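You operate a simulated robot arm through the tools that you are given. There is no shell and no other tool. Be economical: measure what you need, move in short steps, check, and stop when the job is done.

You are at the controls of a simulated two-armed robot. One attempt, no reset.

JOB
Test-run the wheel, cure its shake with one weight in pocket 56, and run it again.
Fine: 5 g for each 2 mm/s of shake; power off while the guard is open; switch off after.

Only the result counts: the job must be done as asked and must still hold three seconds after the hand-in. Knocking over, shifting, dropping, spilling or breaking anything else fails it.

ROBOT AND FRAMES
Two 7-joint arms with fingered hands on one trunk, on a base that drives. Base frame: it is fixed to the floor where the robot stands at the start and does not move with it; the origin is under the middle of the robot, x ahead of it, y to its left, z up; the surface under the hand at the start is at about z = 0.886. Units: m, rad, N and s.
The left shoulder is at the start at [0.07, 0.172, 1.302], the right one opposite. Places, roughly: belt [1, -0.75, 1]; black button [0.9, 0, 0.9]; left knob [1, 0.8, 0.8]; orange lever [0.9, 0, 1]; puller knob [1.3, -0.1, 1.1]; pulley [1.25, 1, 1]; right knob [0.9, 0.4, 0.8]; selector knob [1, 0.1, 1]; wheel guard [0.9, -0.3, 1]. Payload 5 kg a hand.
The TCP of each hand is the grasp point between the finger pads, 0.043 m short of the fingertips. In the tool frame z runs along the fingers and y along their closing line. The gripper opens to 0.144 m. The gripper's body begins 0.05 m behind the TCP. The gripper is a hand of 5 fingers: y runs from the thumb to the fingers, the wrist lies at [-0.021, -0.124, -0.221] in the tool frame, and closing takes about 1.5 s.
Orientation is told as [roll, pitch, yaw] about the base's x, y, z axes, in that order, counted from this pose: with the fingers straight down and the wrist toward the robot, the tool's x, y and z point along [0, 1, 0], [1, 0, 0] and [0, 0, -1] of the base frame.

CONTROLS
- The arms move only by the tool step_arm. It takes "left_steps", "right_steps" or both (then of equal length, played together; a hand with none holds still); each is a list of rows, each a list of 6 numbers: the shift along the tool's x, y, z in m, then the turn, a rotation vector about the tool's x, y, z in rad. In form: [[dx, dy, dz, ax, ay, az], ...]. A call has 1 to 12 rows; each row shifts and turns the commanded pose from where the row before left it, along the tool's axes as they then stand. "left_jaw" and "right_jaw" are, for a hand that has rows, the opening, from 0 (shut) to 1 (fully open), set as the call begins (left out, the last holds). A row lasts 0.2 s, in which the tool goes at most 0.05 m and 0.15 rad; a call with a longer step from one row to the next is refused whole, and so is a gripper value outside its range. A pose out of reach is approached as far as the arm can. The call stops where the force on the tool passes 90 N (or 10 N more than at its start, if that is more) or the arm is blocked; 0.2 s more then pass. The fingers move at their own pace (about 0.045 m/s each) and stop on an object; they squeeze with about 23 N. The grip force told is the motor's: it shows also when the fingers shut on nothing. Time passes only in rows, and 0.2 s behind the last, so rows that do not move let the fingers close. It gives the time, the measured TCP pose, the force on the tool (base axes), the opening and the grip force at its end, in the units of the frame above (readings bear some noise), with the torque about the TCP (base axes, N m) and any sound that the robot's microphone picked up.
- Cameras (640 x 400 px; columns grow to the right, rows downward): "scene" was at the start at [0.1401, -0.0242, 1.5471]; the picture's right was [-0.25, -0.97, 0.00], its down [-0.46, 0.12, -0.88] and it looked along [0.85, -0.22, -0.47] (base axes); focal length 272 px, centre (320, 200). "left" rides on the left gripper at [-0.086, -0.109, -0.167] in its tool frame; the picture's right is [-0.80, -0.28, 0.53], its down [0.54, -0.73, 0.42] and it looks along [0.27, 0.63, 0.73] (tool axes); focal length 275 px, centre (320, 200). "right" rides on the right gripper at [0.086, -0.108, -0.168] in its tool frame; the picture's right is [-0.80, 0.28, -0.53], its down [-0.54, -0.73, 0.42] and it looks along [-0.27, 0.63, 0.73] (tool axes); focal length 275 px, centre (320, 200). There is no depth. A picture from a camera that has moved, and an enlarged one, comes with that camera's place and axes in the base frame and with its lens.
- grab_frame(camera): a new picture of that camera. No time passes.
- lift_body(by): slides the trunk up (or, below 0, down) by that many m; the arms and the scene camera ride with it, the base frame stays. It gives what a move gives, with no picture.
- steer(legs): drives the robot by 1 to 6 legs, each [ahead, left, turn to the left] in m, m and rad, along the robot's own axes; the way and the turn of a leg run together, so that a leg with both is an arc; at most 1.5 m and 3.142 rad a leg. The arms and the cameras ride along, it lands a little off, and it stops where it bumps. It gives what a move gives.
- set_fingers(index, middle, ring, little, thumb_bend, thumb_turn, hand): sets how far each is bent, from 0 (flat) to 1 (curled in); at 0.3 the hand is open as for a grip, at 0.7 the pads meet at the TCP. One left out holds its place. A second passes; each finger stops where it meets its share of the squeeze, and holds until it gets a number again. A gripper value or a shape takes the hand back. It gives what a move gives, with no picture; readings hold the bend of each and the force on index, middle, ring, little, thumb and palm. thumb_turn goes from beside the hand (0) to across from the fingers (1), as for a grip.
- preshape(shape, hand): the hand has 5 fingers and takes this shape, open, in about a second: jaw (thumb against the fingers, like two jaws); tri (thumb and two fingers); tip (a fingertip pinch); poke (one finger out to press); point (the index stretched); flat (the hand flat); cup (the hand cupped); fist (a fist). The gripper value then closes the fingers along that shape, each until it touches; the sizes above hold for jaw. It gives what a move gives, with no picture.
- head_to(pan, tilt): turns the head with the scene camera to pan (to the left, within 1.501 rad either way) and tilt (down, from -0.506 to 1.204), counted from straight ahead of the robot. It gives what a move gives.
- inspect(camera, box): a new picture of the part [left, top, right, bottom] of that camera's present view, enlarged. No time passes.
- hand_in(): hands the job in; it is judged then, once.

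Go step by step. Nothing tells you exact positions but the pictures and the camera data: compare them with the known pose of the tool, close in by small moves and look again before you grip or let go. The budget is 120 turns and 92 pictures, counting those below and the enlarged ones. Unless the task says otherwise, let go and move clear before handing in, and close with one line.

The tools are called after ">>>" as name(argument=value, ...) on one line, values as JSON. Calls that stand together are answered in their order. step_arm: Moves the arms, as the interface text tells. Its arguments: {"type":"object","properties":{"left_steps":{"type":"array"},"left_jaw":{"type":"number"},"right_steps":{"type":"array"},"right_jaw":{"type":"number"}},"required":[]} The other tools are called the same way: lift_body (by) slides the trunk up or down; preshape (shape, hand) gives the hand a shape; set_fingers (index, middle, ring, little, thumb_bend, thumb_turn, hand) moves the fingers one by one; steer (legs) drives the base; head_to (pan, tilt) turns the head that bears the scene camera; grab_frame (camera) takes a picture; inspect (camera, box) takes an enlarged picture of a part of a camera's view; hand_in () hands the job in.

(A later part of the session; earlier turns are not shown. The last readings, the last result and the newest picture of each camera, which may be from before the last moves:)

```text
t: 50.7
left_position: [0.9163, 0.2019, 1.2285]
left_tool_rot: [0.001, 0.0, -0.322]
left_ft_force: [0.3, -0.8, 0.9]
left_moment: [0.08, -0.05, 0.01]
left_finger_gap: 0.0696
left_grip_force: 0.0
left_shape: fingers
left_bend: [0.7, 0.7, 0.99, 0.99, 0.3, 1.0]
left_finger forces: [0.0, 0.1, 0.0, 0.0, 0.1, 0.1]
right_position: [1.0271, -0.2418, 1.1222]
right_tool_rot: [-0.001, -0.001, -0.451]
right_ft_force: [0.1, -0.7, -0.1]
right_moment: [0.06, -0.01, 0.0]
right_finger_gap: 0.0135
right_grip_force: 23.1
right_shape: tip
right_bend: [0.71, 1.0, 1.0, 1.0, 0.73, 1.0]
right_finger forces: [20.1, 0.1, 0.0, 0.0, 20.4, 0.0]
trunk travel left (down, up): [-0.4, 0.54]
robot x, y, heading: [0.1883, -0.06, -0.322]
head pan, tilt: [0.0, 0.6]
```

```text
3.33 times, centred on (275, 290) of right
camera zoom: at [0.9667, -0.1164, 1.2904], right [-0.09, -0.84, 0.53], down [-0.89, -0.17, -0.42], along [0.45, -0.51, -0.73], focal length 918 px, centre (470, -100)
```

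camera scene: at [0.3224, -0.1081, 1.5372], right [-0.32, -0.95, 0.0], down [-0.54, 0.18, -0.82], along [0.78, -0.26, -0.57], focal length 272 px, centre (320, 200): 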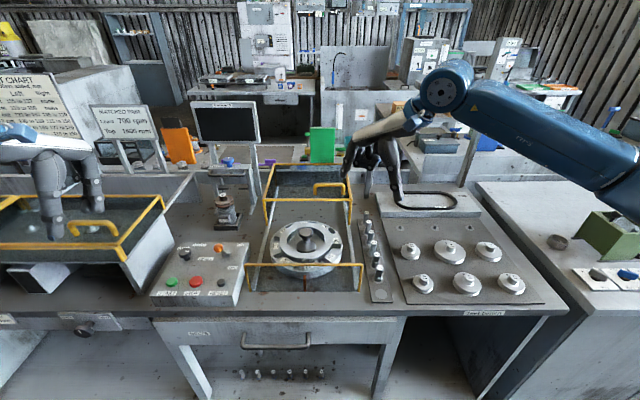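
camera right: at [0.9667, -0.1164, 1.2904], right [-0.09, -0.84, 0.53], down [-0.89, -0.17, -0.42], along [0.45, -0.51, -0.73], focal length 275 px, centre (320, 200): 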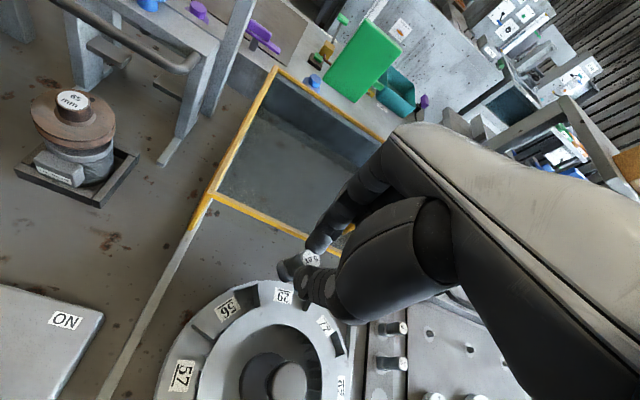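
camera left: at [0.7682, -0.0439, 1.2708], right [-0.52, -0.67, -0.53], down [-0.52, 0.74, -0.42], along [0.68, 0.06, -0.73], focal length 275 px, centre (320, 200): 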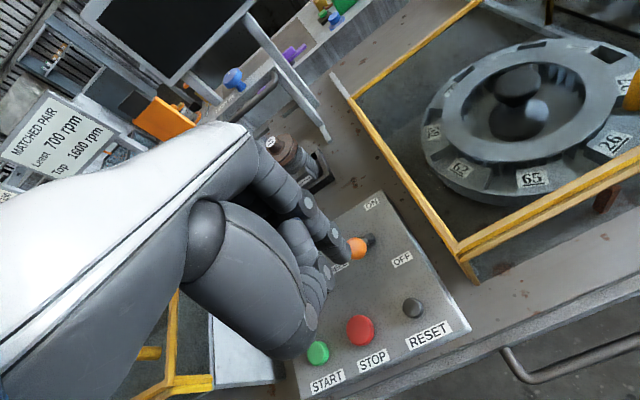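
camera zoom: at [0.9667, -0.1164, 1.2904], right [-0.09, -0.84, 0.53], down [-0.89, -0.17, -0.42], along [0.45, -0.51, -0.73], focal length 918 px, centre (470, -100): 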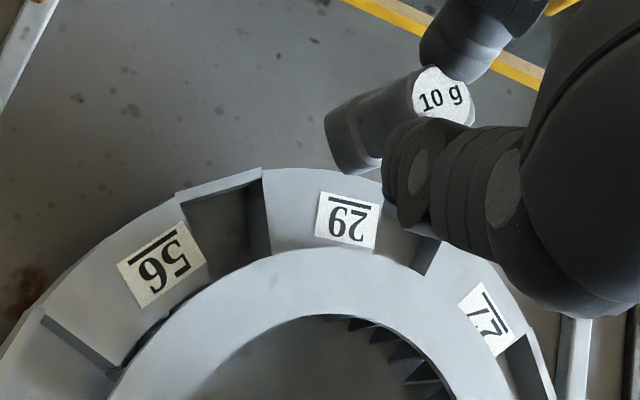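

Pocket 56's opening is about [1.0225, -0.2407] and the weight axis about [1.0277, -0.2384]. I'll correct by that offset, lower to just above the rim, and look.

>>> step_arm(right_steps=[[-0.0043, -0.0037, 0, 0, 0, 0], [0, 0, 0.03, 0, 0, 0], [0, 0, 0.03, 0, 0, 0], [0, 0, 0.025, 0, 0, 0], [0, 0, 0, 0, 0, 0]])

>>> inspect(camera="right", box=[220, 200, 370, 320])

>>> inspect(camera="scene", box=[260, 180, 360, 260])

```text
t: 51.9
left_position: [0.9156, 0.2035, 1.2285]
left_tool_rot: [-0.001, 0.0, -0.322]
left_ft_force: [-1.1, -0.2, -0.5]
left_moment: [0.01, 0.05, 0.0]
left_finger_gap: 0.0699
left_grip_force: 0.0
left_shape: fingers
left_bend: [0.7, 0.7, 0.99, 0.99, 0.3, 1.0]
left_finger forces: [0.0, 0.0, 0.0, 0.0, 0.0, 0.1]
right_position: [1.0188, -0.2397, 1.0347]
right_tool_rot: [-0.001, 0.001, -0.453]
right_ft_force: [-0.1, -0.2, -1.0]
right_moment: [-0.01, -0.02, 0.01]
right_finger_gap: 0.0135
right_grip_force: 22.8
right_shape: tip
right_bend: [0.71, 1.0, 1.0, 1.0, 0.73, 1.0]
right_finger forces: [20.1, 0.0, 0.1, 0.1, 20.4, 0.0]
trunk travel left (down, up): [-0.4, 0.54]
robot x, y, heading: [0.1911, -0.0632, -0.32]
head pan, tilt: [0.0, 0.6]
```

```text
3.33 times, centred on (295, 260) of right
camera zoom: at [0.9593, -0.1154, 1.2031], right [-0.09, -0.84, 0.53], down [-0.89, -0.17, -0.42], along [0.45, -0.51, -0.73], focal length 918 px, centre (403, 0)
```

zoom: 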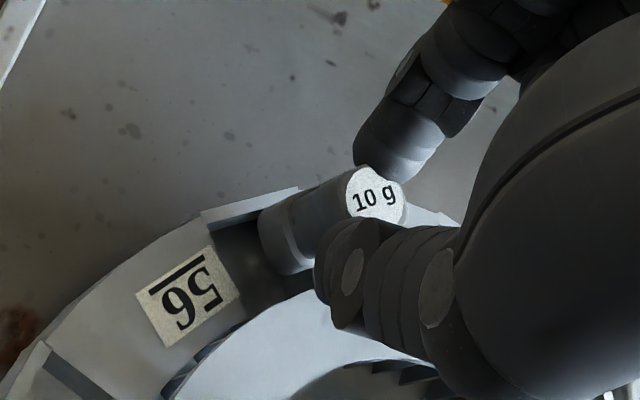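

```text
5.00 times, centred on (310, 220) of scene
camera zoom: at [0.3222, -0.108, 1.5373], right [-0.32, -0.95, 0.0], down [-0.54, 0.18, -0.82], along [0.78, -0.26, -0.57], focal length 1358 px, centre (370, 100)
```

zoom: 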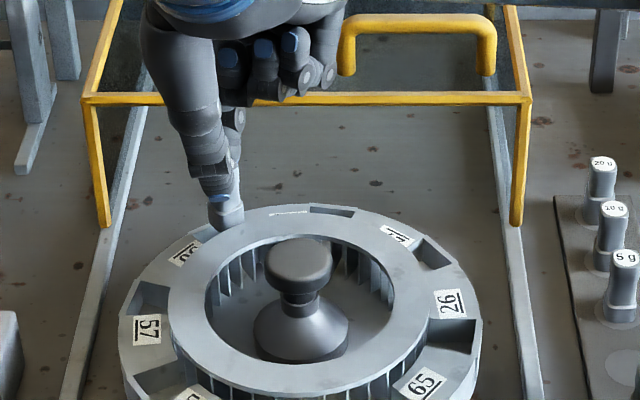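

Small correction of a few millimetres, then lower into the pocket gently.

>>> step_arm(right_steps=[[-0.0023, 0.0044, 0, 0, 0, 0], [0, 0, 0.012, 0, 0, 0], [0, 0, 0, 0, 0, 0]])

>>> inspect(camera="right", box=[220, 200, 370, 320])

```text
t: 52.7
left_position: [0.9142, 0.203, 1.2273]
left_tool_rot: [0.0, 0.001, -0.324]
left_ft_force: [-0.4, 0.7, 0.0]
left_moment: [0.03, 0.03, 0.01]
left_finger_gap: 0.0698
left_grip_force: 0.1
left_shape: fingers
left_bend: [0.7, 0.7, 0.99, 0.99, 0.3, 1.0]
left_finger forces: [0.1, 0.0, 0.1, 0.0, 0.0, 0.1]
right_position: [1.0217, -0.2454, 1.0244]
right_tool_rot: [0.001, -0.002, -0.451]
right_ft_force: [2.5, 0.0, 13.8]
right_moment: [-0.06, -0.11, -0.01]
right_finger_gap: 0.0141
right_grip_force: 22.8
right_shape: tip
right_bend: [0.71, 1.0, 1.0, 1.0, 0.73, 1.0]
right_finger forces: [24.9, 0.1, 0.0, 0.1, 22.8, 0.1]
trunk travel left (down, up): [-0.4, 0.54]
robot x, y, heading: [0.1872, -0.0614, -0.325]
head pan, tilt: [0.0, 0.6]
```

```text
3.33 times, centred on (295, 260) of right
camera zoom: at [0.9625, -0.1202, 1.193], right [-0.09, -0.84, 0.53], down [-0.89, -0.17, -0.43], along [0.45, -0.51, -0.73], focal length 918 px, centre (403, 0)
```

zoom: 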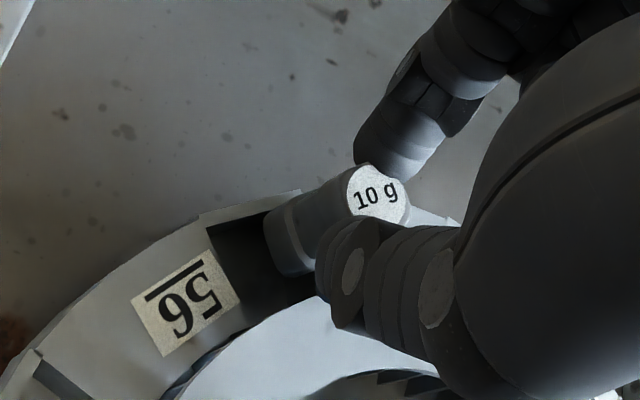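

It touched the pocket's right edge. I'll lift a little, shift toward the label-56 side and look again.

>>> step_arm(right_steps=[[0, 0, -0.012, 0, 0, 0], [0.0078, -0.0058, 0, 0, 0, 0], [0, 0, 0.004, 0, 0, 0], [0, 0, 0, 0, 0, 0]])

>>> inspect(camera="right", box=[245, 210, 345, 300])

>>> inspect(camera="scene", box=[280, 190, 330, 230])

```text
t: 53.7
left_position: [0.9156, 0.2031, 1.227]
left_tool_rot: [0.001, 0.0, -0.323]
left_ft_force: [0.7, -0.3, -0.7]
left_moment: [0.01, 0.0, 0.01]
left_finger_gap: 0.07
left_grip_force: 0.0
left_shape: fingers
left_bend: [0.7, 0.7, 0.99, 0.99, 0.3, 1.0]
left_finger forces: [0.0, 0.1, 0.0, 0.1, 0.0, 0.1]
right_position: [1.0205, -0.2368, 1.0323]
right_tool_rot: [0.001, 0.0, -0.454]
right_ft_force: [0.1, 0.5, -0.8]
right_moment: [0.01, 0.0, 0.0]
right_finger_gap: 0.0138
right_grip_force: 23.1
right_shape: tip
right_bend: [0.71, 1.0, 1.0, 1.0, 0.73, 1.0]
right_finger forces: [21.7, 0.1, 0.0, 0.0, 21.7, 0.0]
trunk travel left (down, up): [-0.4, 0.54]
robot x, y, heading: [0.1903, -0.0628, -0.324]
head pan, tilt: [0.0, 0.6]
```

```text
4.44 times, centred on (295, 255) of right
camera zoom: at [0.9618, -0.1115, 1.1989], right [-0.09, -0.84, 0.53], down [-0.89, -0.17, -0.42], along [0.45, -0.51, -0.73], focal length 1224 px, centre (431, -44)
```

zoom: 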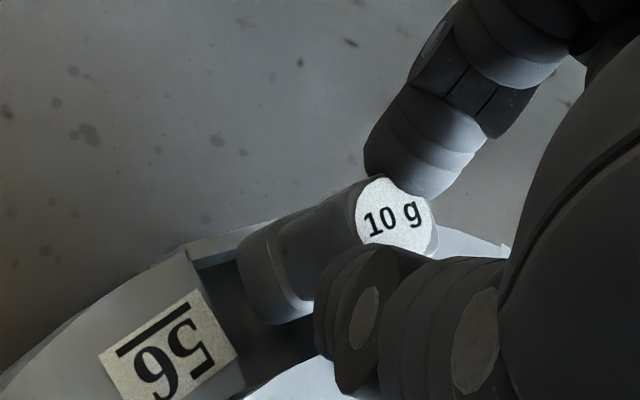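

```text
10.00 times, centred on (305, 210) of scene
camera zoom: at [0.3223, -0.108, 1.5373], right [-0.32, -0.95, 0.0], down [-0.54, 0.18, -0.82], along [0.78, -0.26, -0.57], focal length 2715 px, centre (470, 100)
```

zoom: 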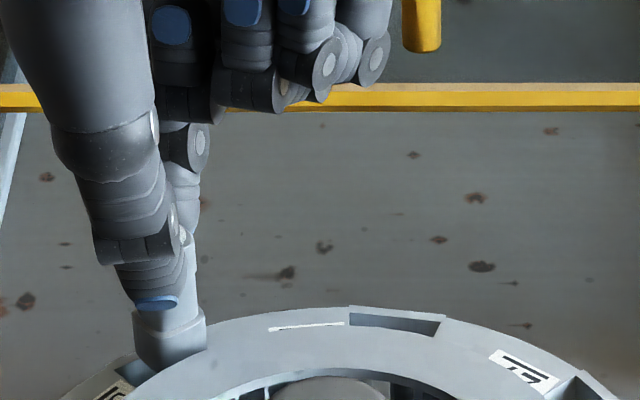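

>>> step_arm(right_steps=[[-0.0035, -0.0025, 0, 0, 0, 0], [0, 0, 0.005, 0, 0, 0], [0, 0, 0.005, 0, 0, 0], [0, 0, 0.003, 0, 0, 0], [0, 0, 0, 0, 0, 0]])

>>> inspect(camera="right", box=[245, 210, 345, 300])

```text
t: 54.9
left_position: [0.9152, 0.2045, 1.2279]
left_tool_rot: [-0.001, 0.001, -0.323]
left_ft_force: [0.1, -0.2, -0.3]
left_moment: [0.02, -0.02, -0.01]
left_finger_gap: 0.0697
left_grip_force: 0.1
left_shape: fingers
left_bend: [0.7, 0.7, 0.99, 0.99, 0.3, 1.0]
left_finger forces: [0.1, 0.1, 0.0, 0.0, 0.0, 0.0]
right_position: [1.0159, -0.2379, 1.019]
right_tool_rot: [0.0, 0.0, -0.453]
right_ft_force: [-0.1, -0.8, -0.1]
right_moment: [0.01, -0.03, 0.04]
right_finger_gap: 0.014
right_grip_force: 23.0
right_shape: tip
right_bend: [0.71, 1.0, 1.0, 1.0, 0.73, 1.0]
right_finger forces: [21.6, 0.0, 0.0, 0.0, 21.8, 0.1]
trunk travel left (down, up): [-0.4, 0.54]
robot x, y, heading: [0.19, -0.0628, -0.324]
head pan, tilt: [0.0, 0.6]
```

```text
4.44 times, centred on (295, 255) of right
camera zoom: at [0.9574, -0.113, 1.1862], right [-0.09, -0.84, 0.53], down [-0.89, -0.17, -0.42], along [0.45, -0.51, -0.73], focal length 1224 px, centre (431, -44)
```

zoom: 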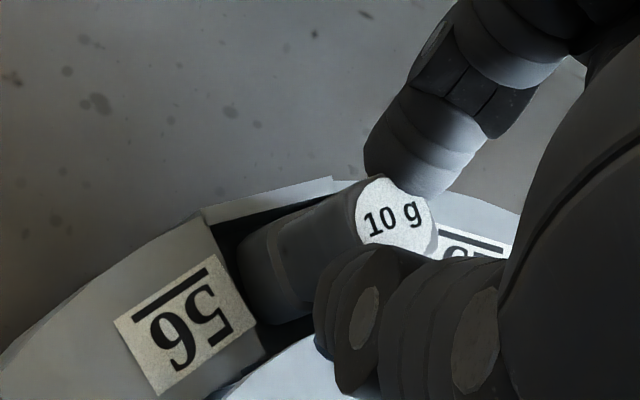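

No contact now below the earlier touch height, so the weight is entering the pocket. Continuing down gently.

>>> step_arm(right_steps=[[0, 0, 0.004, 0, 0, 0], [0, 0, 0.004, 0, 0, 0], [0, 0, 0.003, 0, 0, 0]])

```text
t: 55.7
left_position: [0.9158, 0.2039, 1.2268]
left_tool_rot: [0.0, 0.0, -0.323]
left_ft_force: [-0.5, -0.7, 0.1]
left_moment: [0.01, 0.03, 0.03]
left_finger_gap: 0.0698
left_grip_force: 0.2
left_shape: fingers
left_bend: [0.7, 0.7, 0.99, 0.99, 0.3, 1.0]
left_finger forces: [0.0, 0.0, 0.0, 0.0, 0.0, 0.0]
right_position: [1.0154, -0.2393, 1.0076]
right_tool_rot: [0.0, 0.0, -0.452]
right_ft_force: [0.3, 0.1, -0.7]
right_moment: [0.01, 0.03, 0.0]
right_finger_gap: 0.0138
right_grip_force: 22.4
right_shape: tip
right_bend: [0.71, 1.0, 1.0, 1.0, 0.73, 1.0]
right_finger forces: [21.6, 0.0, 0.1, 0.0, 21.9, 0.0]
trunk travel left (down, up): [-0.4, 0.54]
robot x, y, heading: [0.19, -0.0688, -0.328]
head pan, tilt: [0.0, 0.6]
```

>>> step_arm(right_steps=[[0, 0, 0.004, 0, 0, 0], [0, 0, 0.003, 0, 0, 0], [0, 0, 0, 0, 0, 0]])

>>> inspect(camera="right", box=[245, 210, 345, 300])

>>> inspect(camera="scene", box=[270, 180, 350, 250])

```text
t: 56.5
left_position: [0.9127, 0.2042, 1.2308]
left_tool_rot: [0.0, -0.002, -0.322]
left_ft_force: [-0.3, 0.3, 0.3]
left_moment: [-0.01, 0.06, -0.02]
left_finger_gap: 0.0697
left_grip_force: 0.0
left_shape: fingers
left_bend: [0.7, 0.7, 0.99, 0.99, 0.3, 1.0]
left_finger forces: [0.1, 0.0, 0.0, 0.0, 0.0, 0.0]
right_position: [1.0151, -0.2363, 1.0061]
right_tool_rot: [0.004, -0.006, -0.453]
right_ft_force: [0.7, 0.8, 35.0]
right_moment: [0.19, 0.4, -0.01]
right_finger_gap: 0.0149
right_grip_force: 22.8
right_shape: tip
right_bend: [0.71, 1.0, 1.0, 1.0, 0.75, 1.0]
right_finger forces: [27.6, 0.1, 0.1, 0.0, 58.9, 0.0]
trunk travel left (down, up): [-0.4, 0.54]
robot x, y, heading: [0.1916, -0.0591, -0.323]
head pan, tilt: [0.0, 0.6]
```

```text
4.44 times, centred on (295, 255) of right
camera zoom: at [0.9552, -0.1125, 1.1734], right [-0.1, -0.84, 0.53], down [-0.89, -0.17, -0.43], along [0.45, -0.51, -0.73], focal length 1224 px, centre (431, -44)
```

zoom: 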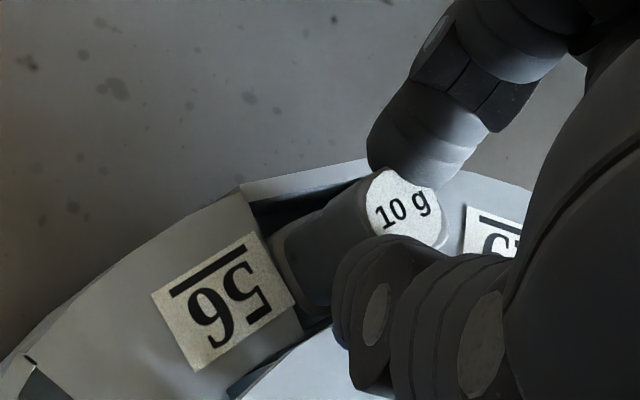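

```text
5.71 times, centred on (310, 215) of scene
camera zoom: at [0.3182, -0.107, 1.5381], right [-0.32, -0.95, 0.0], down [-0.53, 0.18, -0.83], along [0.78, -0.26, -0.56], focal length 1552 px, centre (377, 114)
```

zoom: 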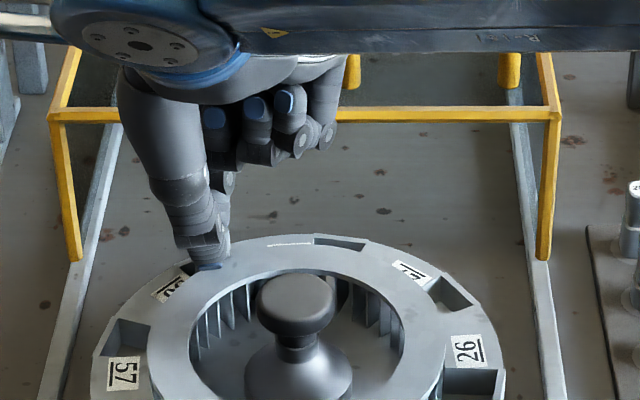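

Contact at 35 N, mostly on the thumb resting on the inner ring; the weight is ~2 cm into the pocket. I'll ease off slightly and open the pinch.

>>> step_arm(right_steps=[[0, 0, -0.003, 0, 0, 0], [0, 0, 0, 0, 0, 0]])

>>> step_arm(right_steps=[[0, 0, 0, 0, 0, 0], [0, 0, 0, 0, 0, 0], [0, 0, 0, 0, 0, 0], [0, 0, 0, 0, 0, 0]], right_jaw=0.25)

>>> inspect(camera="right", box=[245, 210, 345, 300])

```text
t: 57.1
left_position: [0.9131, 0.2049, 1.229]
left_tool_rot: [0.001, -0.003, -0.322]
left_ft_force: [0.3, -0.4, -0.8]
left_moment: [0.0, -0.01, -0.02]
left_finger_gap: 0.0697
left_grip_force: 0.2
left_shape: fingers
left_bend: [0.7, 0.7, 0.99, 0.99, 0.3, 1.0]
left_finger forces: [0.1, 0.1, 0.1, 0.0, 0.1, 0.1]
right_position: [1.0155, -0.2379, 1.005]
right_tool_rot: [-0.001, -0.003, -0.452]
right_ft_force: [4.2, 1.7, 29.9]
right_moment: [0.19, 0.21, -0.05]
right_finger_gap: 0.0152
right_grip_force: 23.2
right_shape: tip
right_bend: [0.71, 1.0, 1.0, 1.0, 0.75, 1.0]
right_finger forces: [27.9, 0.1, 0.0, 0.1, 53.2, 0.1]
trunk travel left (down, up): [-0.4, 0.54]
robot x, y, heading: [0.1892, -0.0637, -0.325]
head pan, tilt: [0.0, 0.6]
```

```text
t: 58.1
left_position: [0.913, 0.2042, 1.2293]
left_tool_rot: [0.0, -0.001, -0.323]
left_ft_force: [-0.1, -0.8, 0.1]
left_moment: [-0.03, -0.01, 0.01]
left_finger_gap: 0.07
left_grip_force: 0.0
left_shape: fingers
left_bend: [0.7, 0.7, 0.99, 0.99, 0.3, 1.0]
left_finger forces: [0.1, 0.0, 0.0, 0.0, 0.1, 0.0]
right_position: [1.0145, -0.2385, 1.0058]
right_tool_rot: [0.001, -0.003, -0.453]
right_ft_force: [1.1, 0.1, 21.8]
right_moment: [0.33, 0.35, -0.02]
right_finger_gap: 0.037
right_grip_force: 0.0
right_shape: tip
right_bend: [0.73, 0.98, 0.99, 0.99, 0.78, 1.0]
right_finger forces: [0.0, 0.0, 0.0, 0.0, 21.5, 0.0]
trunk travel left (down, up): [-0.4, 0.54]
robot x, y, heading: [0.1912, -0.062, -0.322]
head pan, tilt: [0.0, 0.6]
```

```text
4.44 times, centred on (295, 255) of right
camera zoom: at [0.9557, -0.1129, 1.1726], right [-0.09, -0.84, 0.53], down [-0.89, -0.17, -0.42], along [0.45, -0.51, -0.73], focal length 1224 px, centre (431, -44)
```

zoom: 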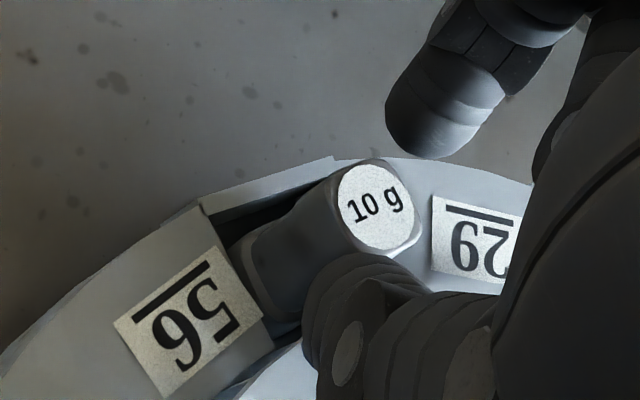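

The weight stands free in pocket 56. Rising clear.

>>> step_arm(right_steps=[[0, 0, -0.01, 0, 0, 0], [0, 0, -0.02, 0, 0, 0], [0, 0, -0.04, 0, 0, 0], [0, 0, -0.045, 0, 0, 0], [0, 0, -0.03, 0, 0, 0], [-0.03, 0, 0, 0, 0, 0]], right_jaw=0.4)

>>> inspect(camera="right", box=[150, 200, 350, 400])

>>> inspect(camera="scene", box=[240, 160, 400, 280])

```text
t: 59.5
left_position: [0.9154, 0.2024, 1.2281]
left_tool_rot: [0.0, 0.0, -0.323]
left_ft_force: [-0.9, -0.4, 0.6]
left_moment: [0.08, -0.02, 0.0]
left_finger_gap: 0.0699
left_grip_force: 0.0
left_shape: fingers
left_bend: [0.7, 0.7, 0.99, 0.99, 0.3, 1.0]
left_finger forces: [0.1, 0.0, 0.1, 0.1, 0.0, 0.0]
right_position: [1.0038, -0.2664, 1.15]
right_tool_rot: [0.0, 0.0, -0.451]
right_ft_force: [-0.2, -0.4, -0.9]
right_moment: [0.03, -0.03, 0.01]
right_finger_gap: 0.0574
right_grip_force: 0.0
right_shape: tip
right_bend: [0.73, 0.98, 0.99, 0.99, 0.73, 1.0]
right_finger forces: [0.1, 0.0, 0.0, 0.0, 0.1, 0.0]
trunk travel left (down, up): [-0.4, 0.54]
robot x, y, heading: [0.1865, -0.0598, -0.318]
head pan, tilt: [0.0, 0.6]
```

```text
2.00 times, centred on (250, 300) of right
camera zoom: at [0.9445, -0.1422, 1.3183], right [-0.09, -0.84, 0.53], down [-0.89, -0.17, -0.42], along [0.45, -0.51, -0.73], focal length 551 px, centre (460, 0)
```

zoom: 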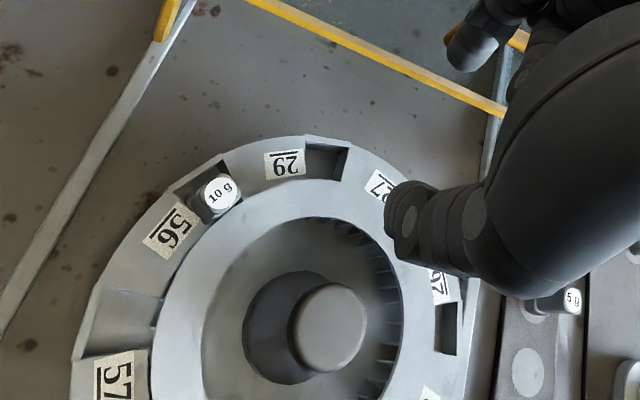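

```text
3.33 times, centred on (320, 220) of scene
camera zoom: at [0.3217, -0.111, 1.5372], right [-0.32, -0.95, 0.0], down [-0.54, 0.18, -0.82], along [0.78, -0.26, -0.57], focal length 905 px, centre (320, 133)
```

zoom: 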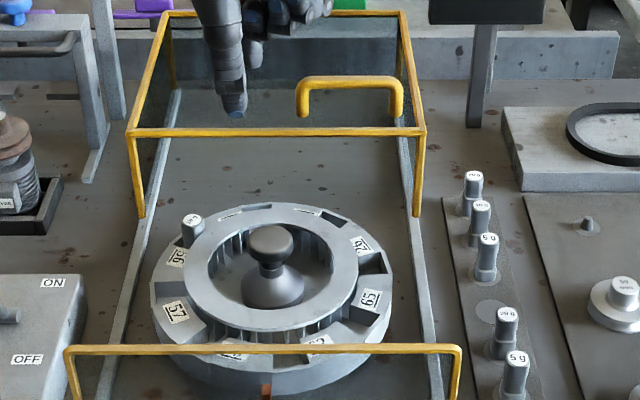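

The weight sits upright in pocket 56 (the wheel just turned a little, freely). Next: back to the handle to close the guard.

>>> preshape(hand="right", shape="jaw")

>>> step_arm(right_steps=[[0, 0, 0, 0, 0, -0.128], [-0.035, 0.035, 0, 0, 0, 0], [-0.035, 0.035, 0, 0, 0, 0], [-0.031, 0.035, 0, 0, 0, 0], [0, 0, 0, 0, 0, 0]])

>>> inspect(camera="scene", box=[240, 140, 400, 260])

```text
t: 60.4
left_position: [0.9155, 0.2045, 1.2281]
left_tool_rot: [0.002, 0.0, -0.322]
left_ft_force: [-0.1, 0.5, 0.5]
left_moment: [-0.03, -0.01, 0.03]
left_finger_gap: 0.0699
left_grip_force: 0.1
left_shape: fingers
left_bend: [0.7, 0.7, 0.99, 0.99, 0.3, 1.0]
left_finger forces: [0.0, 0.0, 0.0, 0.1, 0.0, 0.0]
right_position: [1.0043, -0.2636, 1.1499]
right_tool_rot: [0.0, 0.0, -0.45]
right_ft_force: [0.5, 0.3, -0.5]
right_moment: [0.0, -0.01, 0.0]
right_finger_gap: 0.1437
right_grip_force: 0.1
right_shape: jaw
right_bend: [0.3, 0.3, 0.3, 0.3, 0.3, 0.98]
right_finger forces: [0.1, 0.1, 0.0, 0.0, 0.1, 0.0]
trunk travel left (down, up): [-0.4, 0.54]
robot x, y, heading: [0.1871, -0.0633, -0.324]
head pan, tilt: [0.0, 0.6]
```

```text
t: 61.6
left_position: [0.9167, 0.2039, 1.2271]
left_tool_rot: [-0.001, 0.001, -0.323]
left_ft_force: [-0.1, 0.2, -0.5]
left_moment: [-0.02, -0.02, 0.0]
left_finger_gap: 0.0697
left_grip_force: 0.0
left_shape: fingers
left_bend: [0.7, 0.7, 0.99, 0.99, 0.3, 1.0]
left_finger forces: [0.0, 0.0, 0.1, 0.0, 0.1, 0.0]
right_position: [1.0708, -0.3937, 1.1477]
right_tool_rot: [-0.003, -0.001, -0.324]
right_ft_force: [0.3, 0.3, -0.3]
right_moment: [-0.05, -0.04, 0.0]
right_finger_gap: 0.1439
right_grip_force: 0.1
right_shape: jaw
right_bend: [0.3, 0.3, 0.3, 0.3, 0.3, 0.98]
right_finger forces: [0.0, 0.1, 0.0, 0.1, 0.1, 0.1]
trunk travel left (down, up): [-0.4, 0.54]
robot x, y, heading: [0.1913, -0.0635, -0.323]
head pan, tilt: [0.0, 0.6]
```

```text
3.33 times, centred on (320, 200) of scene
camera zoom: at [0.3222, -0.1073, 1.5373], right [-0.32, -0.95, 0.0], down [-0.54, 0.18, -0.83], along [0.78, -0.26, -0.56], focal length 905 px, centre (320, 200)
```

zoom: 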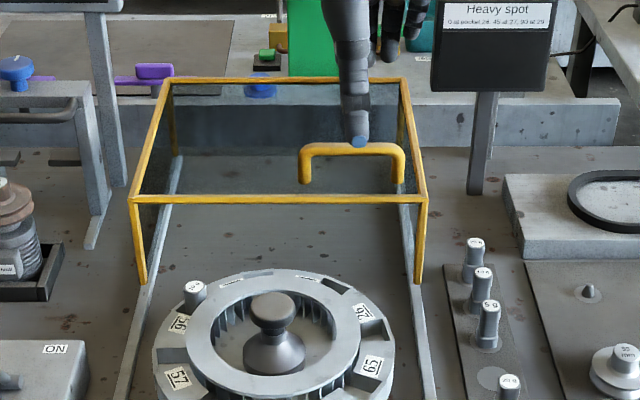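

Aligned with the handle as before. Lower, grip, and pull the guard shut.

>>> step_arm(right_steps=[[0, 0, 0.04, 0, 0, 0], [0, 0, 0.04, 0, 0, 0], [0, 0, 0, 0, 0, 0]])

>>> step_arm(right_steps=[[0, 0, 0, 0, 0, 0], [0, 0, 0, 0, 0, 0], [0, 0, 0, 0, 0, 0], [0, 0, 0, 0, 0, 0], [0, 0, 0, 0, 0, 0], [0, 0, 0, 0, 0, 0], [0, 0, 0, 0, 0, 0], [0, 0, 0, 0, 0, 0], [0, 0, 0, 0, 0, 0]], right_jaw=0)

>>> step_arm(right_steps=[[0, -0.015, 0, 0, 0, 0], [0, -0.025, 0, 0, 0, 0], [0, -0.025, 0, 0, 0, 0], [0, -0.025, 0, 0, 0, 0], [0, -0.025, 0, 0, 0, 0], [0, -0.025, 0, 0, 0, 0], [0, -0.025, 0, 0, 0, 0], [0, -0.025, 0, 0, 0, 0], [0, -0.025, 0, 0, 0, 0], [0, -0.025, 0, 0, 0, 0], [0, -0.02, 0, 0, 0, 0]])

>>> inspect(camera="scene", box=[230, 160, 400, 300])

```text
t: 62.4
left_position: [0.9159, 0.2048, 1.229]
left_tool_rot: [-0.001, 0.0, -0.323]
left_ft_force: [-0.6, 0.1, -0.7]
left_moment: [-0.02, -0.04, 0.03]
left_finger_gap: 0.0697
left_grip_force: 0.0
left_shape: fingers
left_bend: [0.7, 0.7, 0.99, 0.99, 0.3, 1.0]
left_finger forces: [0.0, 0.0, 0.0, 0.0, 0.0, 0.1]
right_position: [1.0713, -0.3937, 1.069]
right_tool_rot: [0.0, -0.001, -0.323]
right_ft_force: [-0.3, 0.1, 0.8]
right_moment: [-0.01, -0.05, 0.03]
right_finger_gap: 0.1441
right_grip_force: 0.0
right_shape: jaw
right_bend: [0.3, 0.3, 0.3, 0.3, 0.3, 0.98]
right_finger forces: [0.1, 0.1, 0.0, 0.0, 0.0, 0.1]
trunk travel left (down, up): [-0.4, 0.54]
robot x, y, heading: [0.1882, -0.0625, -0.321]
head pan, tilt: [0.0, 0.6]
```

```text
t: 64.4
left_position: [0.9166, 0.204, 1.2277]
left_tool_rot: [0.0, 0.002, -0.321]
left_ft_force: [0.3, 0.4, -0.1]
left_moment: [-0.01, -0.01, -0.02]
left_finger_gap: 0.0697
left_grip_force: 0.1
left_shape: fingers
left_bend: [0.7, 0.7, 0.99, 0.99, 0.3, 1.0]
left_finger forces: [0.1, 0.0, 0.0, 0.0, 0.1, 0.0]
right_position: [1.0717, -0.3946, 1.0659]
right_tool_rot: [0.0, 0.0, -0.324]
right_ft_force: [-1.9, 0.4, -4.1]
right_moment: [-0.01, 0.04, 0.06]
right_finger_gap: 0.0052
right_grip_force: 23.0
right_shape: jaw
right_bend: [0.71, 0.68, 0.64, 0.7, 0.72, 1.0]
right_finger forces: [9.8, 4.4, 1.4, 0.1, 19.2, 0.0]
trunk travel left (down, up): [-0.4, 0.54]
robot x, y, heading: [0.1872, -0.0663, -0.326]
head pan, tilt: [0.0, 0.6]
```

```text
t: 66.8
left_position: [0.9157, 0.2023, 1.2279]
left_tool_rot: [0.002, 0.001, -0.324]
left_ft_force: [-0.4, -0.5, 0.0]
left_moment: [0.0, 0.0, -0.02]
left_finger_gap: 0.0699
left_grip_force: 0.1
left_shape: fingers
left_bend: [0.7, 0.7, 0.99, 0.99, 0.3, 1.0]
left_finger forces: [0.0, 0.1, 0.0, 0.1, 0.0, 0.1]
right_position: [0.8252, -0.3117, 1.0676]
right_tool_rot: [0.0, 0.001, -0.325]
right_ft_force: [-0.6, -5.7, -20.4]
right_moment: [-0.18, 0.06, 0.05]
right_finger_gap: 0.0046
right_grip_force: 22.9
right_shape: jaw
right_bend: [0.71, 0.68, 0.65, 0.7, 0.72, 1.0]
right_finger forces: [12.4, 5.5, 2.5, 0.0, 20.2, 0.0]
trunk travel left (down, up): [-0.4, 0.54]
robot x, y, heading: [0.1899, -0.0628, -0.325]
head pan, tilt: [0.0, 0.6]
```

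```text
2.86 times, centred on (315, 230) of scene
camera zoom: at [0.3232, -0.11, 1.5372], right [-0.32, -0.95, 0.0], down [-0.54, 0.18, -0.82], along [0.78, -0.26, -0.57], focal length 776 px, centre (334, 114)
```

zoom: 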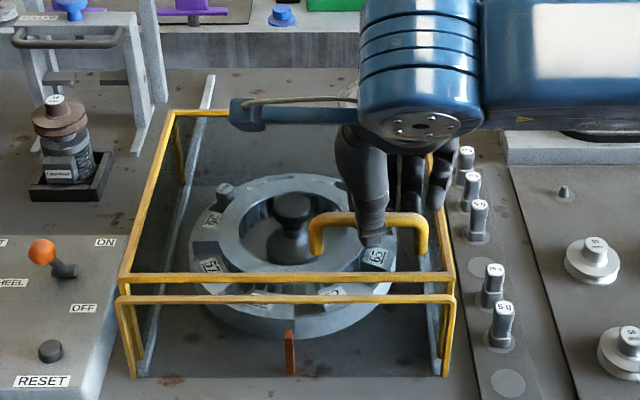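

Nearly shut; pulling the last ~2–3 cm to the stop.

>>> step_arm(right_steps=[[0, -0.01, 0, 0, 0, 0], [0, -0.01, 0, 0, 0, 0], [0, -0.008, 0, 0, 0, 0], [0, -0.005, 0, 0, 0, 0], [0, 0, 0, 0, 0, 0]])

>>> inspect(camera="scene", box=[230, 160, 400, 300])

```text
t: 68.0
left_position: [0.92, 0.2015, 1.2255]
left_tool_rot: [-0.001, 0.005, -0.323]
left_ft_force: [0.3, 0.0, 0.9]
left_moment: [0.03, 0.02, 0.02]
left_finger_gap: 0.0699
left_grip_force: 0.0
left_shape: fingers
left_bend: [0.7, 0.7, 0.99, 0.99, 0.3, 1.0]
left_finger forces: [0.1, 0.0, 0.0, 0.0, 0.0, 0.0]
right_position: [0.7986, -0.3042, 1.0666]
right_tool_rot: [0.001, 0.001, -0.327]
right_ft_force: [30.4, -15.0, -6.8]
right_moment: [-0.31, -0.82, 0.05]
right_finger_gap: 0.0057
right_grip_force: 23.1
right_shape: jaw
right_bend: [0.6, 0.64, 0.56, 0.7, 0.73, 1.0]
right_finger forces: [20.1, 10.2, 3.4, 0.0, 10.0, 0.0]
trunk travel left (down, up): [-0.4, 0.54]
robot x, y, heading: [0.189, -0.0647, -0.324]
head pan, tilt: [0.0, 0.6]
```

```text
2.86 times, centred on (315, 230) of scene
camera zoom: at [0.3279, -0.1107, 1.5368], right [-0.32, -0.95, 0.0], down [-0.54, 0.18, -0.82], along [0.78, -0.26, -0.57], focal length 776 px, centre (334, 114)
```

zoom: 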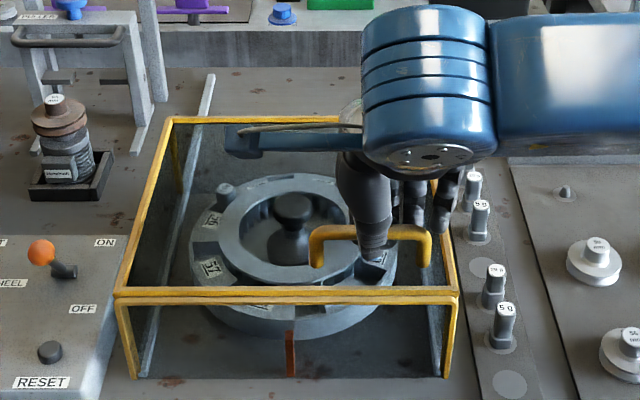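

The guard is shut against its stop. Release, rise and move the right hand away to the right.

>>> step_arm(right_steps=[[0, 0.003, 0, 0, 0, 0], [0, 0, 0, 0, 0, 0], [0, 0, 0, 0, 0, 0], [0, 0, 0, 0, 0, 0], [0, 0, 0, 0, 0, 0], [0, 0, 0, 0, 0, 0]], right_jaw=0.8)

>>> step_arm(right_steps=[[0, 0, -0.03, 0, 0, 0], [0, 0, -0.045, 0, 0, 0], [0, 0, -0.045, 0, 0, 0], [-0.04, 0, -0.02, 0, 0, 0], [-0.045, 0, 0, 0, 0, 0], [-0.045, 0, 0, 0, 0, 0], [-0.045, 0, 0, 0, 0, 0], [-0.045, 0, 0, 0, 0, 0]])

>>> preshape(hand="left", shape="poke")

>>> inspect(camera="scene", box=[140, 140, 400, 310])

```text
t: 69.4
left_position: [0.9161, 0.2036, 1.2272]
left_tool_rot: [-0.002, 0.0, -0.322]
left_ft_force: [0.9, -1.2, -0.6]
left_moment: [0.02, 0.0, 0.01]
left_finger_gap: 0.0696
left_grip_force: 0.0
left_shape: fingers
left_bend: [0.7, 0.7, 0.99, 0.99, 0.3, 1.0]
left_finger forces: [0.0, 0.0, 0.0, 0.0, 0.0, 0.0]
right_position: [0.7959, -0.3023, 1.0674]
right_tool_rot: [0.0, 0.0, -0.323]
right_ft_force: [-0.1, 0.4, -0.6]
right_moment: [0.02, -0.01, -0.02]
right_finger_gap: 0.1153
right_grip_force: 0.0
right_shape: jaw
right_bend: [0.26, 0.34, 0.32, 0.33, 0.52, 0.99]
right_finger forces: [0.0, 0.1, 0.0, 0.1, 0.1, 0.0]
trunk travel left (down, up): [-0.4, 0.54]
robot x, y, heading: [0.1934, -0.0662, -0.317]
head pan, tilt: [0.0, 0.6]
```

```text
t: 71.2
left_position: [0.9147, 0.2036, 1.2295]
left_tool_rot: [0.002, 0.0, -0.323]
left_ft_force: [0.6, -0.5, -0.5]
left_moment: [0.03, -0.02, 0.04]
left_finger_gap: 0.0696
left_grip_force: 0.1
left_shape: fingers
left_bend: [0.7, 0.7, 0.99, 0.99, 0.3, 1.0]
left_finger forces: [0.0, 0.0, 0.0, 0.1, 0.0, 0.0]
right_position: [0.7254, -0.5151, 1.208]
right_tool_rot: [0.002, -0.003, -0.322]
right_ft_force: [-0.4, 0.0, 0.4]
right_moment: [0.05, -0.01, 0.02]
right_finger_gap: 0.1152
right_grip_force: 0.1
right_shape: jaw
right_bend: [0.26, 0.34, 0.32, 0.33, 0.52, 0.99]
right_finger forces: [0.1, 0.0, 0.0, 0.0, 0.0, 0.1]
trunk travel left (down, up): [-0.4, 0.54]
robot x, y, heading: [0.1913, -0.0647, -0.32]
head pan, tilt: [0.0, 0.6]
```

```text
t: 72.1
left_position: [0.9145, 0.2048, 1.2276]
left_tool_rot: [0.0, 0.0, -0.323]
left_ft_force: [0.5, 0.3, -0.2]
left_moment: [-0.01, 0.02, -0.02]
left_finger_gap: 0.0
left_grip_force: 0.1
left_shape: poke
left_bend: [0.7, 0.7, 0.99, 0.99, 1.0, 1.0]
left_finger forces: [0.1, 0.0, 0.1, 0.0, 0.0, 0.1]
right_position: [0.7256, -0.5136, 1.2084]
right_tool_rot: [0.0, 0.002, -0.321]
right_ft_force: [-0.1, -0.1, -1.3]
right_moment: [-0.03, -0.02, 0.02]
right_finger_gap: 0.1152
right_grip_force: 0.0
right_shape: jaw
right_bend: [0.26, 0.34, 0.32, 0.33, 0.52, 0.99]
right_finger forces: [0.0, 0.1, 0.1, 0.0, 0.1, 0.0]
trunk travel left (down, up): [-0.4, 0.54]
robot x, y, heading: [0.1887, -0.0621, -0.328]
head pan, tilt: [0.0, 0.6]
```

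```text
2.35 times, centred on (270, 225) of scene
camera zoom: at [0.3224, -0.1079, 1.5373], right [-0.32, -0.95, 0.0], down [-0.54, 0.18, -0.82], along [0.78, -0.26, -0.57], focal length 639 px, centre (438, 141)
```

zoom: 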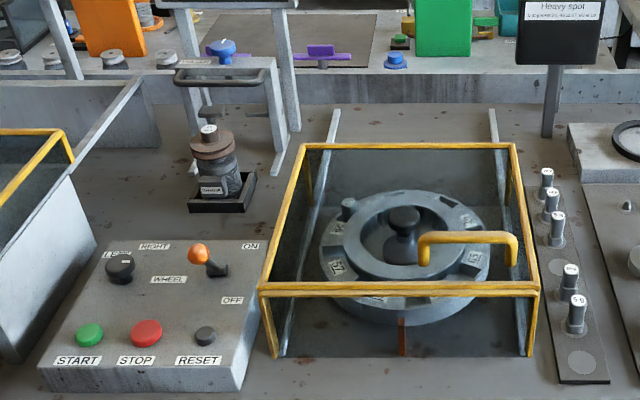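

Guard closed and right hand clear. Now the lever to ON again, by the same approach as before.

>>> step_arm(left_steps=[[-0.049, 0, 0, 0, 0, 0], [-0.049, 0, 0, 0, 0, 0], [-0.049, 0, 0, 0, 0, 0], [-0.049, 0, 0, 0, 0, 0], [0, 0.045, 0, 0, 0, 0], [0, 0, 0.049, 0, 0, 0], [0, 0, 0.049, 0, 0, 0], [0, 0, 0.049, 0, 0, 0], [0, 0, 0.045, 0, 0, 0], [0, 0, 0.018, 0, 0, 0], [0, 0, 0, 0, 0, 0]])

>>> inspect(camera="scene", box=[140, 180, 300, 300])

```text
t: 74.5
left_position: [0.8964, 0.004, 1.0191]
left_tool_rot: [-0.002, -0.001, -0.323]
left_ft_force: [-0.6, 1.3, 1.2]
left_moment: [-0.02, -0.01, 0.03]
left_finger_gap: 0.0
left_grip_force: 0.0
left_shape: poke
left_bend: [0.7, 0.7, 0.99, 0.99, 1.0, 1.0]
left_finger forces: [0.0, 1.8, 0.1, 0.1, 0.1, 0.0]
right_position: [0.7264, -0.5132, 1.2083]
right_tool_rot: [0.0, 0.0, -0.322]
right_ft_force: [0.6, 0.5, 0.5]
right_moment: [0.02, 0.0, -0.01]
right_finger_gap: 0.115
right_grip_force: 0.0
right_shape: jaw
right_bend: [0.26, 0.34, 0.32, 0.33, 0.52, 0.99]
right_finger forces: [0.1, 0.0, 0.1, 0.0, 0.0, 0.1]
trunk travel left (down, up): [-0.4, 0.54]
robot x, y, heading: [0.1851, -0.0635, -0.328]
head pan, tilt: [0.0, 0.6]
```

```text
3.33 times, centred on (220, 240) of scene
camera zoom: at [0.3219, -0.1078, 1.5373], right [-0.32, -0.95, 0.0], down [-0.54, 0.18, -0.83], along [0.78, -0.26, -0.56], focal length 905 px, centre (653, 67)
```

zoom: 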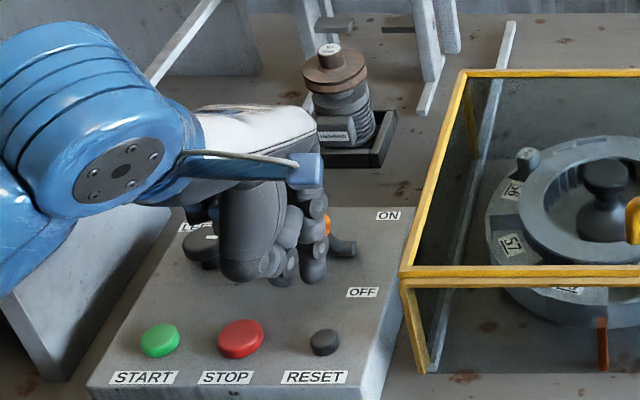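

>>> step_arm(left_steps=[[-0.004, 0.015, 0, 0, 0, 0], [0, 0.02, 0, 0, 0, 0], [0, 0.02, 0, 0, 0, 0], [0, 0.02, 0, 0, 0, 0], [0, 0.015, 0, 0, 0, 0], [0, 0.015, 0, 0, 0, 0], [0, 0.003, 0, 0, 0, 0]])

>>> step_arm(left_steps=[[0, -0.03, 0, 0, 0, 0], [0, -0.035, 0, 0, 0, 0], [0, -0.03, 0, 0, 0, 0], [0, 0, -0.04, 0, 0, 0], [0.04, 0, -0.03, 0, 0, 0], [0.04, -0.02, 0, 0, 0, 0], [0.04, -0.02, 0, 0, 0, 0], [0, 0, 0, 0, 0, 0]])

>>> inspect(camera="scene", box=[140, 180, 300, 300])

```text
t: 76.1
left_position: [0.9891, -0.0314, 1.0218]
left_tool_rot: [0.001, -0.004, -0.322]
left_ft_force: [-55.1, 27.7, 18.5]
left_moment: [0.63, 0.96, 0.0]
left_finger_gap: 0.0
left_grip_force: 0.0
left_shape: poke
left_bend: [0.7, 0.7, 0.99, 0.99, 1.0, 1.0]
left_finger forces: [42.8, 28.4, 0.0, 0.1, 0.1, 0.1]
right_position: [0.719, -0.5097, 1.2125]
right_tool_rot: [0.0, -0.006, -0.322]
right_ft_force: [0.6, -0.4, 0.7]
right_moment: [0.03, -0.01, 0.0]
right_finger_gap: 0.1152
right_grip_force: 0.1
right_shape: jaw
right_bend: [0.26, 0.34, 0.32, 0.33, 0.52, 0.99]
right_finger forces: [0.1, 0.0, 0.0, 0.0, 0.0, 0.0]
trunk travel left (down, up): [-0.4, 0.54]
robot x, y, heading: [0.1846, -0.0588, -0.323]
head pan, tilt: [0.0, 0.6]
```

```text
t: 77.9
left_position: [0.909, 0.1216, 1.0867]
left_tool_rot: [0.0, 0.001, -0.324]
left_ft_force: [0.7, 0.7, 0.2]
left_moment: [0.03, 0.04, -0.01]
left_finger_gap: 0.0
left_grip_force: 0.0
left_shape: poke
left_bend: [0.7, 0.7, 0.99, 0.99, 1.0, 1.0]
left_finger forces: [0.1, 0.0, 0.0, 0.0, 0.0, 0.0]
right_position: [0.7258, -0.5146, 1.2086]
right_tool_rot: [0.001, 0.0, -0.325]
right_ft_force: [-0.1, -0.2, 0.0]
right_moment: [0.02, 0.02, -0.02]
right_finger_gap: 0.1152
right_grip_force: 0.0
right_shape: jaw
right_bend: [0.26, 0.34, 0.32, 0.33, 0.52, 0.99]
right_finger forces: [0.0, 0.1, 0.0, 0.0, 0.0, 0.1]
trunk travel left (down, up): [-0.4, 0.54]
robot x, y, heading: [0.1893, -0.0648, -0.325]
head pan, tilt: [0.0, 0.6]
```

```text
3.33 times, centred on (220, 240) of scene
camera zoom: at [0.3228, -0.1096, 1.5372], right [-0.32, -0.95, 0.0], down [-0.54, 0.18, -0.82], along [0.78, -0.26, -0.57], focal length 905 px, centre (653, 67)
```

zoom: 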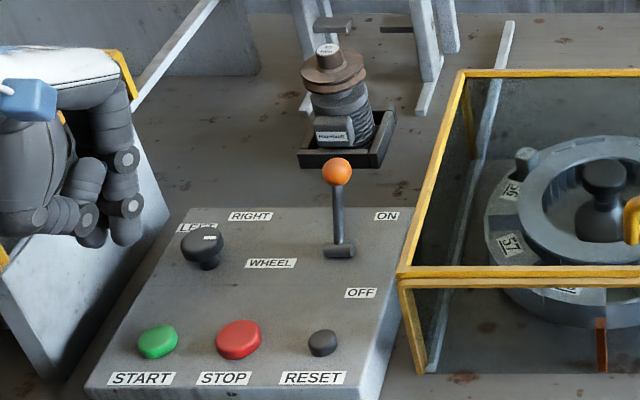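

Lever ON, guard shut. Press START again at the same spot as before, then let it settle.

>>> step_arm(left_steps=[[0.004, 0.002, 0.04, 0, 0, 0], [0, 0, 0.045, 0, 0, 0], [0, 0, 0.012, 0, 0, 0], [0, 0, 0.01, 0, 0, 0], [0, 0, 0.009, 0, 0, 0], [0, 0, 0.005, 0, 0, 0]])

>>> step_arm(left_steps=[[0, 0, -0.03, 0, 0, 0], [0, 0, -0.02, 0, 0, 0], [0, 0, 0, 0, 0, 0], [0, 0, 0, 0, 0, 0], [0, 0, 0, 0, 0, 0], [0, 0, 0, 0, 0, 0], [0, 0, 0, 0, 0, 0], [0, 0, 0, 0, 0, 0], [0, 0, 0, 0, 0, 0], [0, 0, 0, 0, 0, 0], [0, 0, 0, 0, 0, 0], [0, 0, 0, 0, 0, 0]])

>>> inspect(camera="scene", box=[190, 90, 430, 300])

```text
t: 79.3
left_position: [0.9104, 0.1242, 0.9736]
left_tool_rot: [0.0, -0.012, -0.323]
left_ft_force: [4.2, 3.1, 43.2]
left_moment: [0.11, -0.19, -0.03]
left_finger_gap: 0.0
left_grip_force: 0.0
left_shape: poke
left_bend: [0.7, 0.7, 0.99, 0.99, 1.0, 1.0]
left_finger forces: [27.0, 15.9, 0.1, 0.0, 0.1, 0.0]
right_position: [0.7238, -0.5132, 1.2109]
right_tool_rot: [0.0, -0.003, -0.324]
right_ft_force: [-0.1, 0.1, 0.0]
right_moment: [-0.01, 0.0, -0.01]
right_finger_gap: 0.115
right_grip_force: 0.0
right_shape: jaw
right_bend: [0.26, 0.34, 0.32, 0.33, 0.52, 0.99]
right_finger forces: [0.0, 0.1, 0.0, 0.1, 0.0, 0.0]
trunk travel left (down, up): [-0.4, 0.54]
robot x, y, heading: [0.1898, -0.0605, -0.32]
head pan, tilt: [0.0, 0.6]
heard: click
```

```text
t: 81.9
left_position: [0.9104, 0.1259, 1.0158]
left_tool_rot: [-0.001, 0.0, -0.322]
left_ft_force: [0.5, -0.4, 0.4]
left_moment: [-0.01, -0.01, 0.04]
left_finger_gap: 0.0002
left_grip_force: 0.1
left_shape: poke
left_bend: [0.7, 0.7, 0.99, 0.99, 1.0, 1.0]
left_finger forces: [0.0, 0.1, 0.1, 0.0, 0.1, 0.1]
right_position: [0.7261, -0.5138, 1.208]
right_tool_rot: [0.0, -0.001, -0.324]
right_ft_force: [0.5, -0.8, -0.7]
right_moment: [0.0, 0.03, 0.05]
right_finger_gap: 0.1153
right_grip_force: 0.1
right_shape: jaw
right_bend: [0.26, 0.34, 0.32, 0.33, 0.52, 0.99]
right_finger forces: [0.0, 0.0, 0.0, 0.0, 0.1, 0.0]
trunk travel left (down, up): [-0.4, 0.54]
robot x, y, heading: [0.1852, -0.0636, -0.32]
head pan, tilt: [0.0, 0.6]
```

```text
1.90 times, centred on (310, 195) of scene
camera zoom: at [0.3222, -0.1081, 1.5373], right [-0.32, -0.95, 0.0], down [-0.54, 0.18, -0.82], along [0.78, -0.26, -0.57], focal length 517 px, centre (339, 210)
```

zoom: 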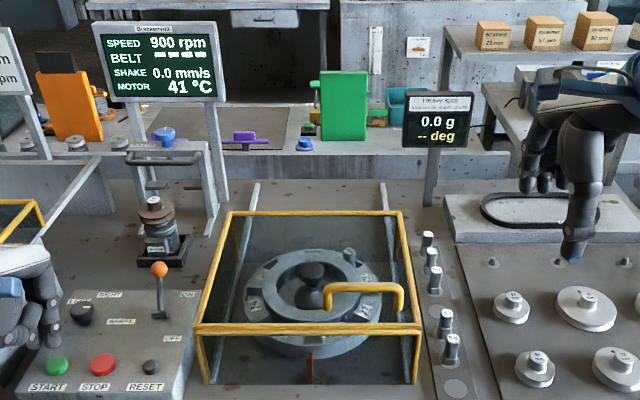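

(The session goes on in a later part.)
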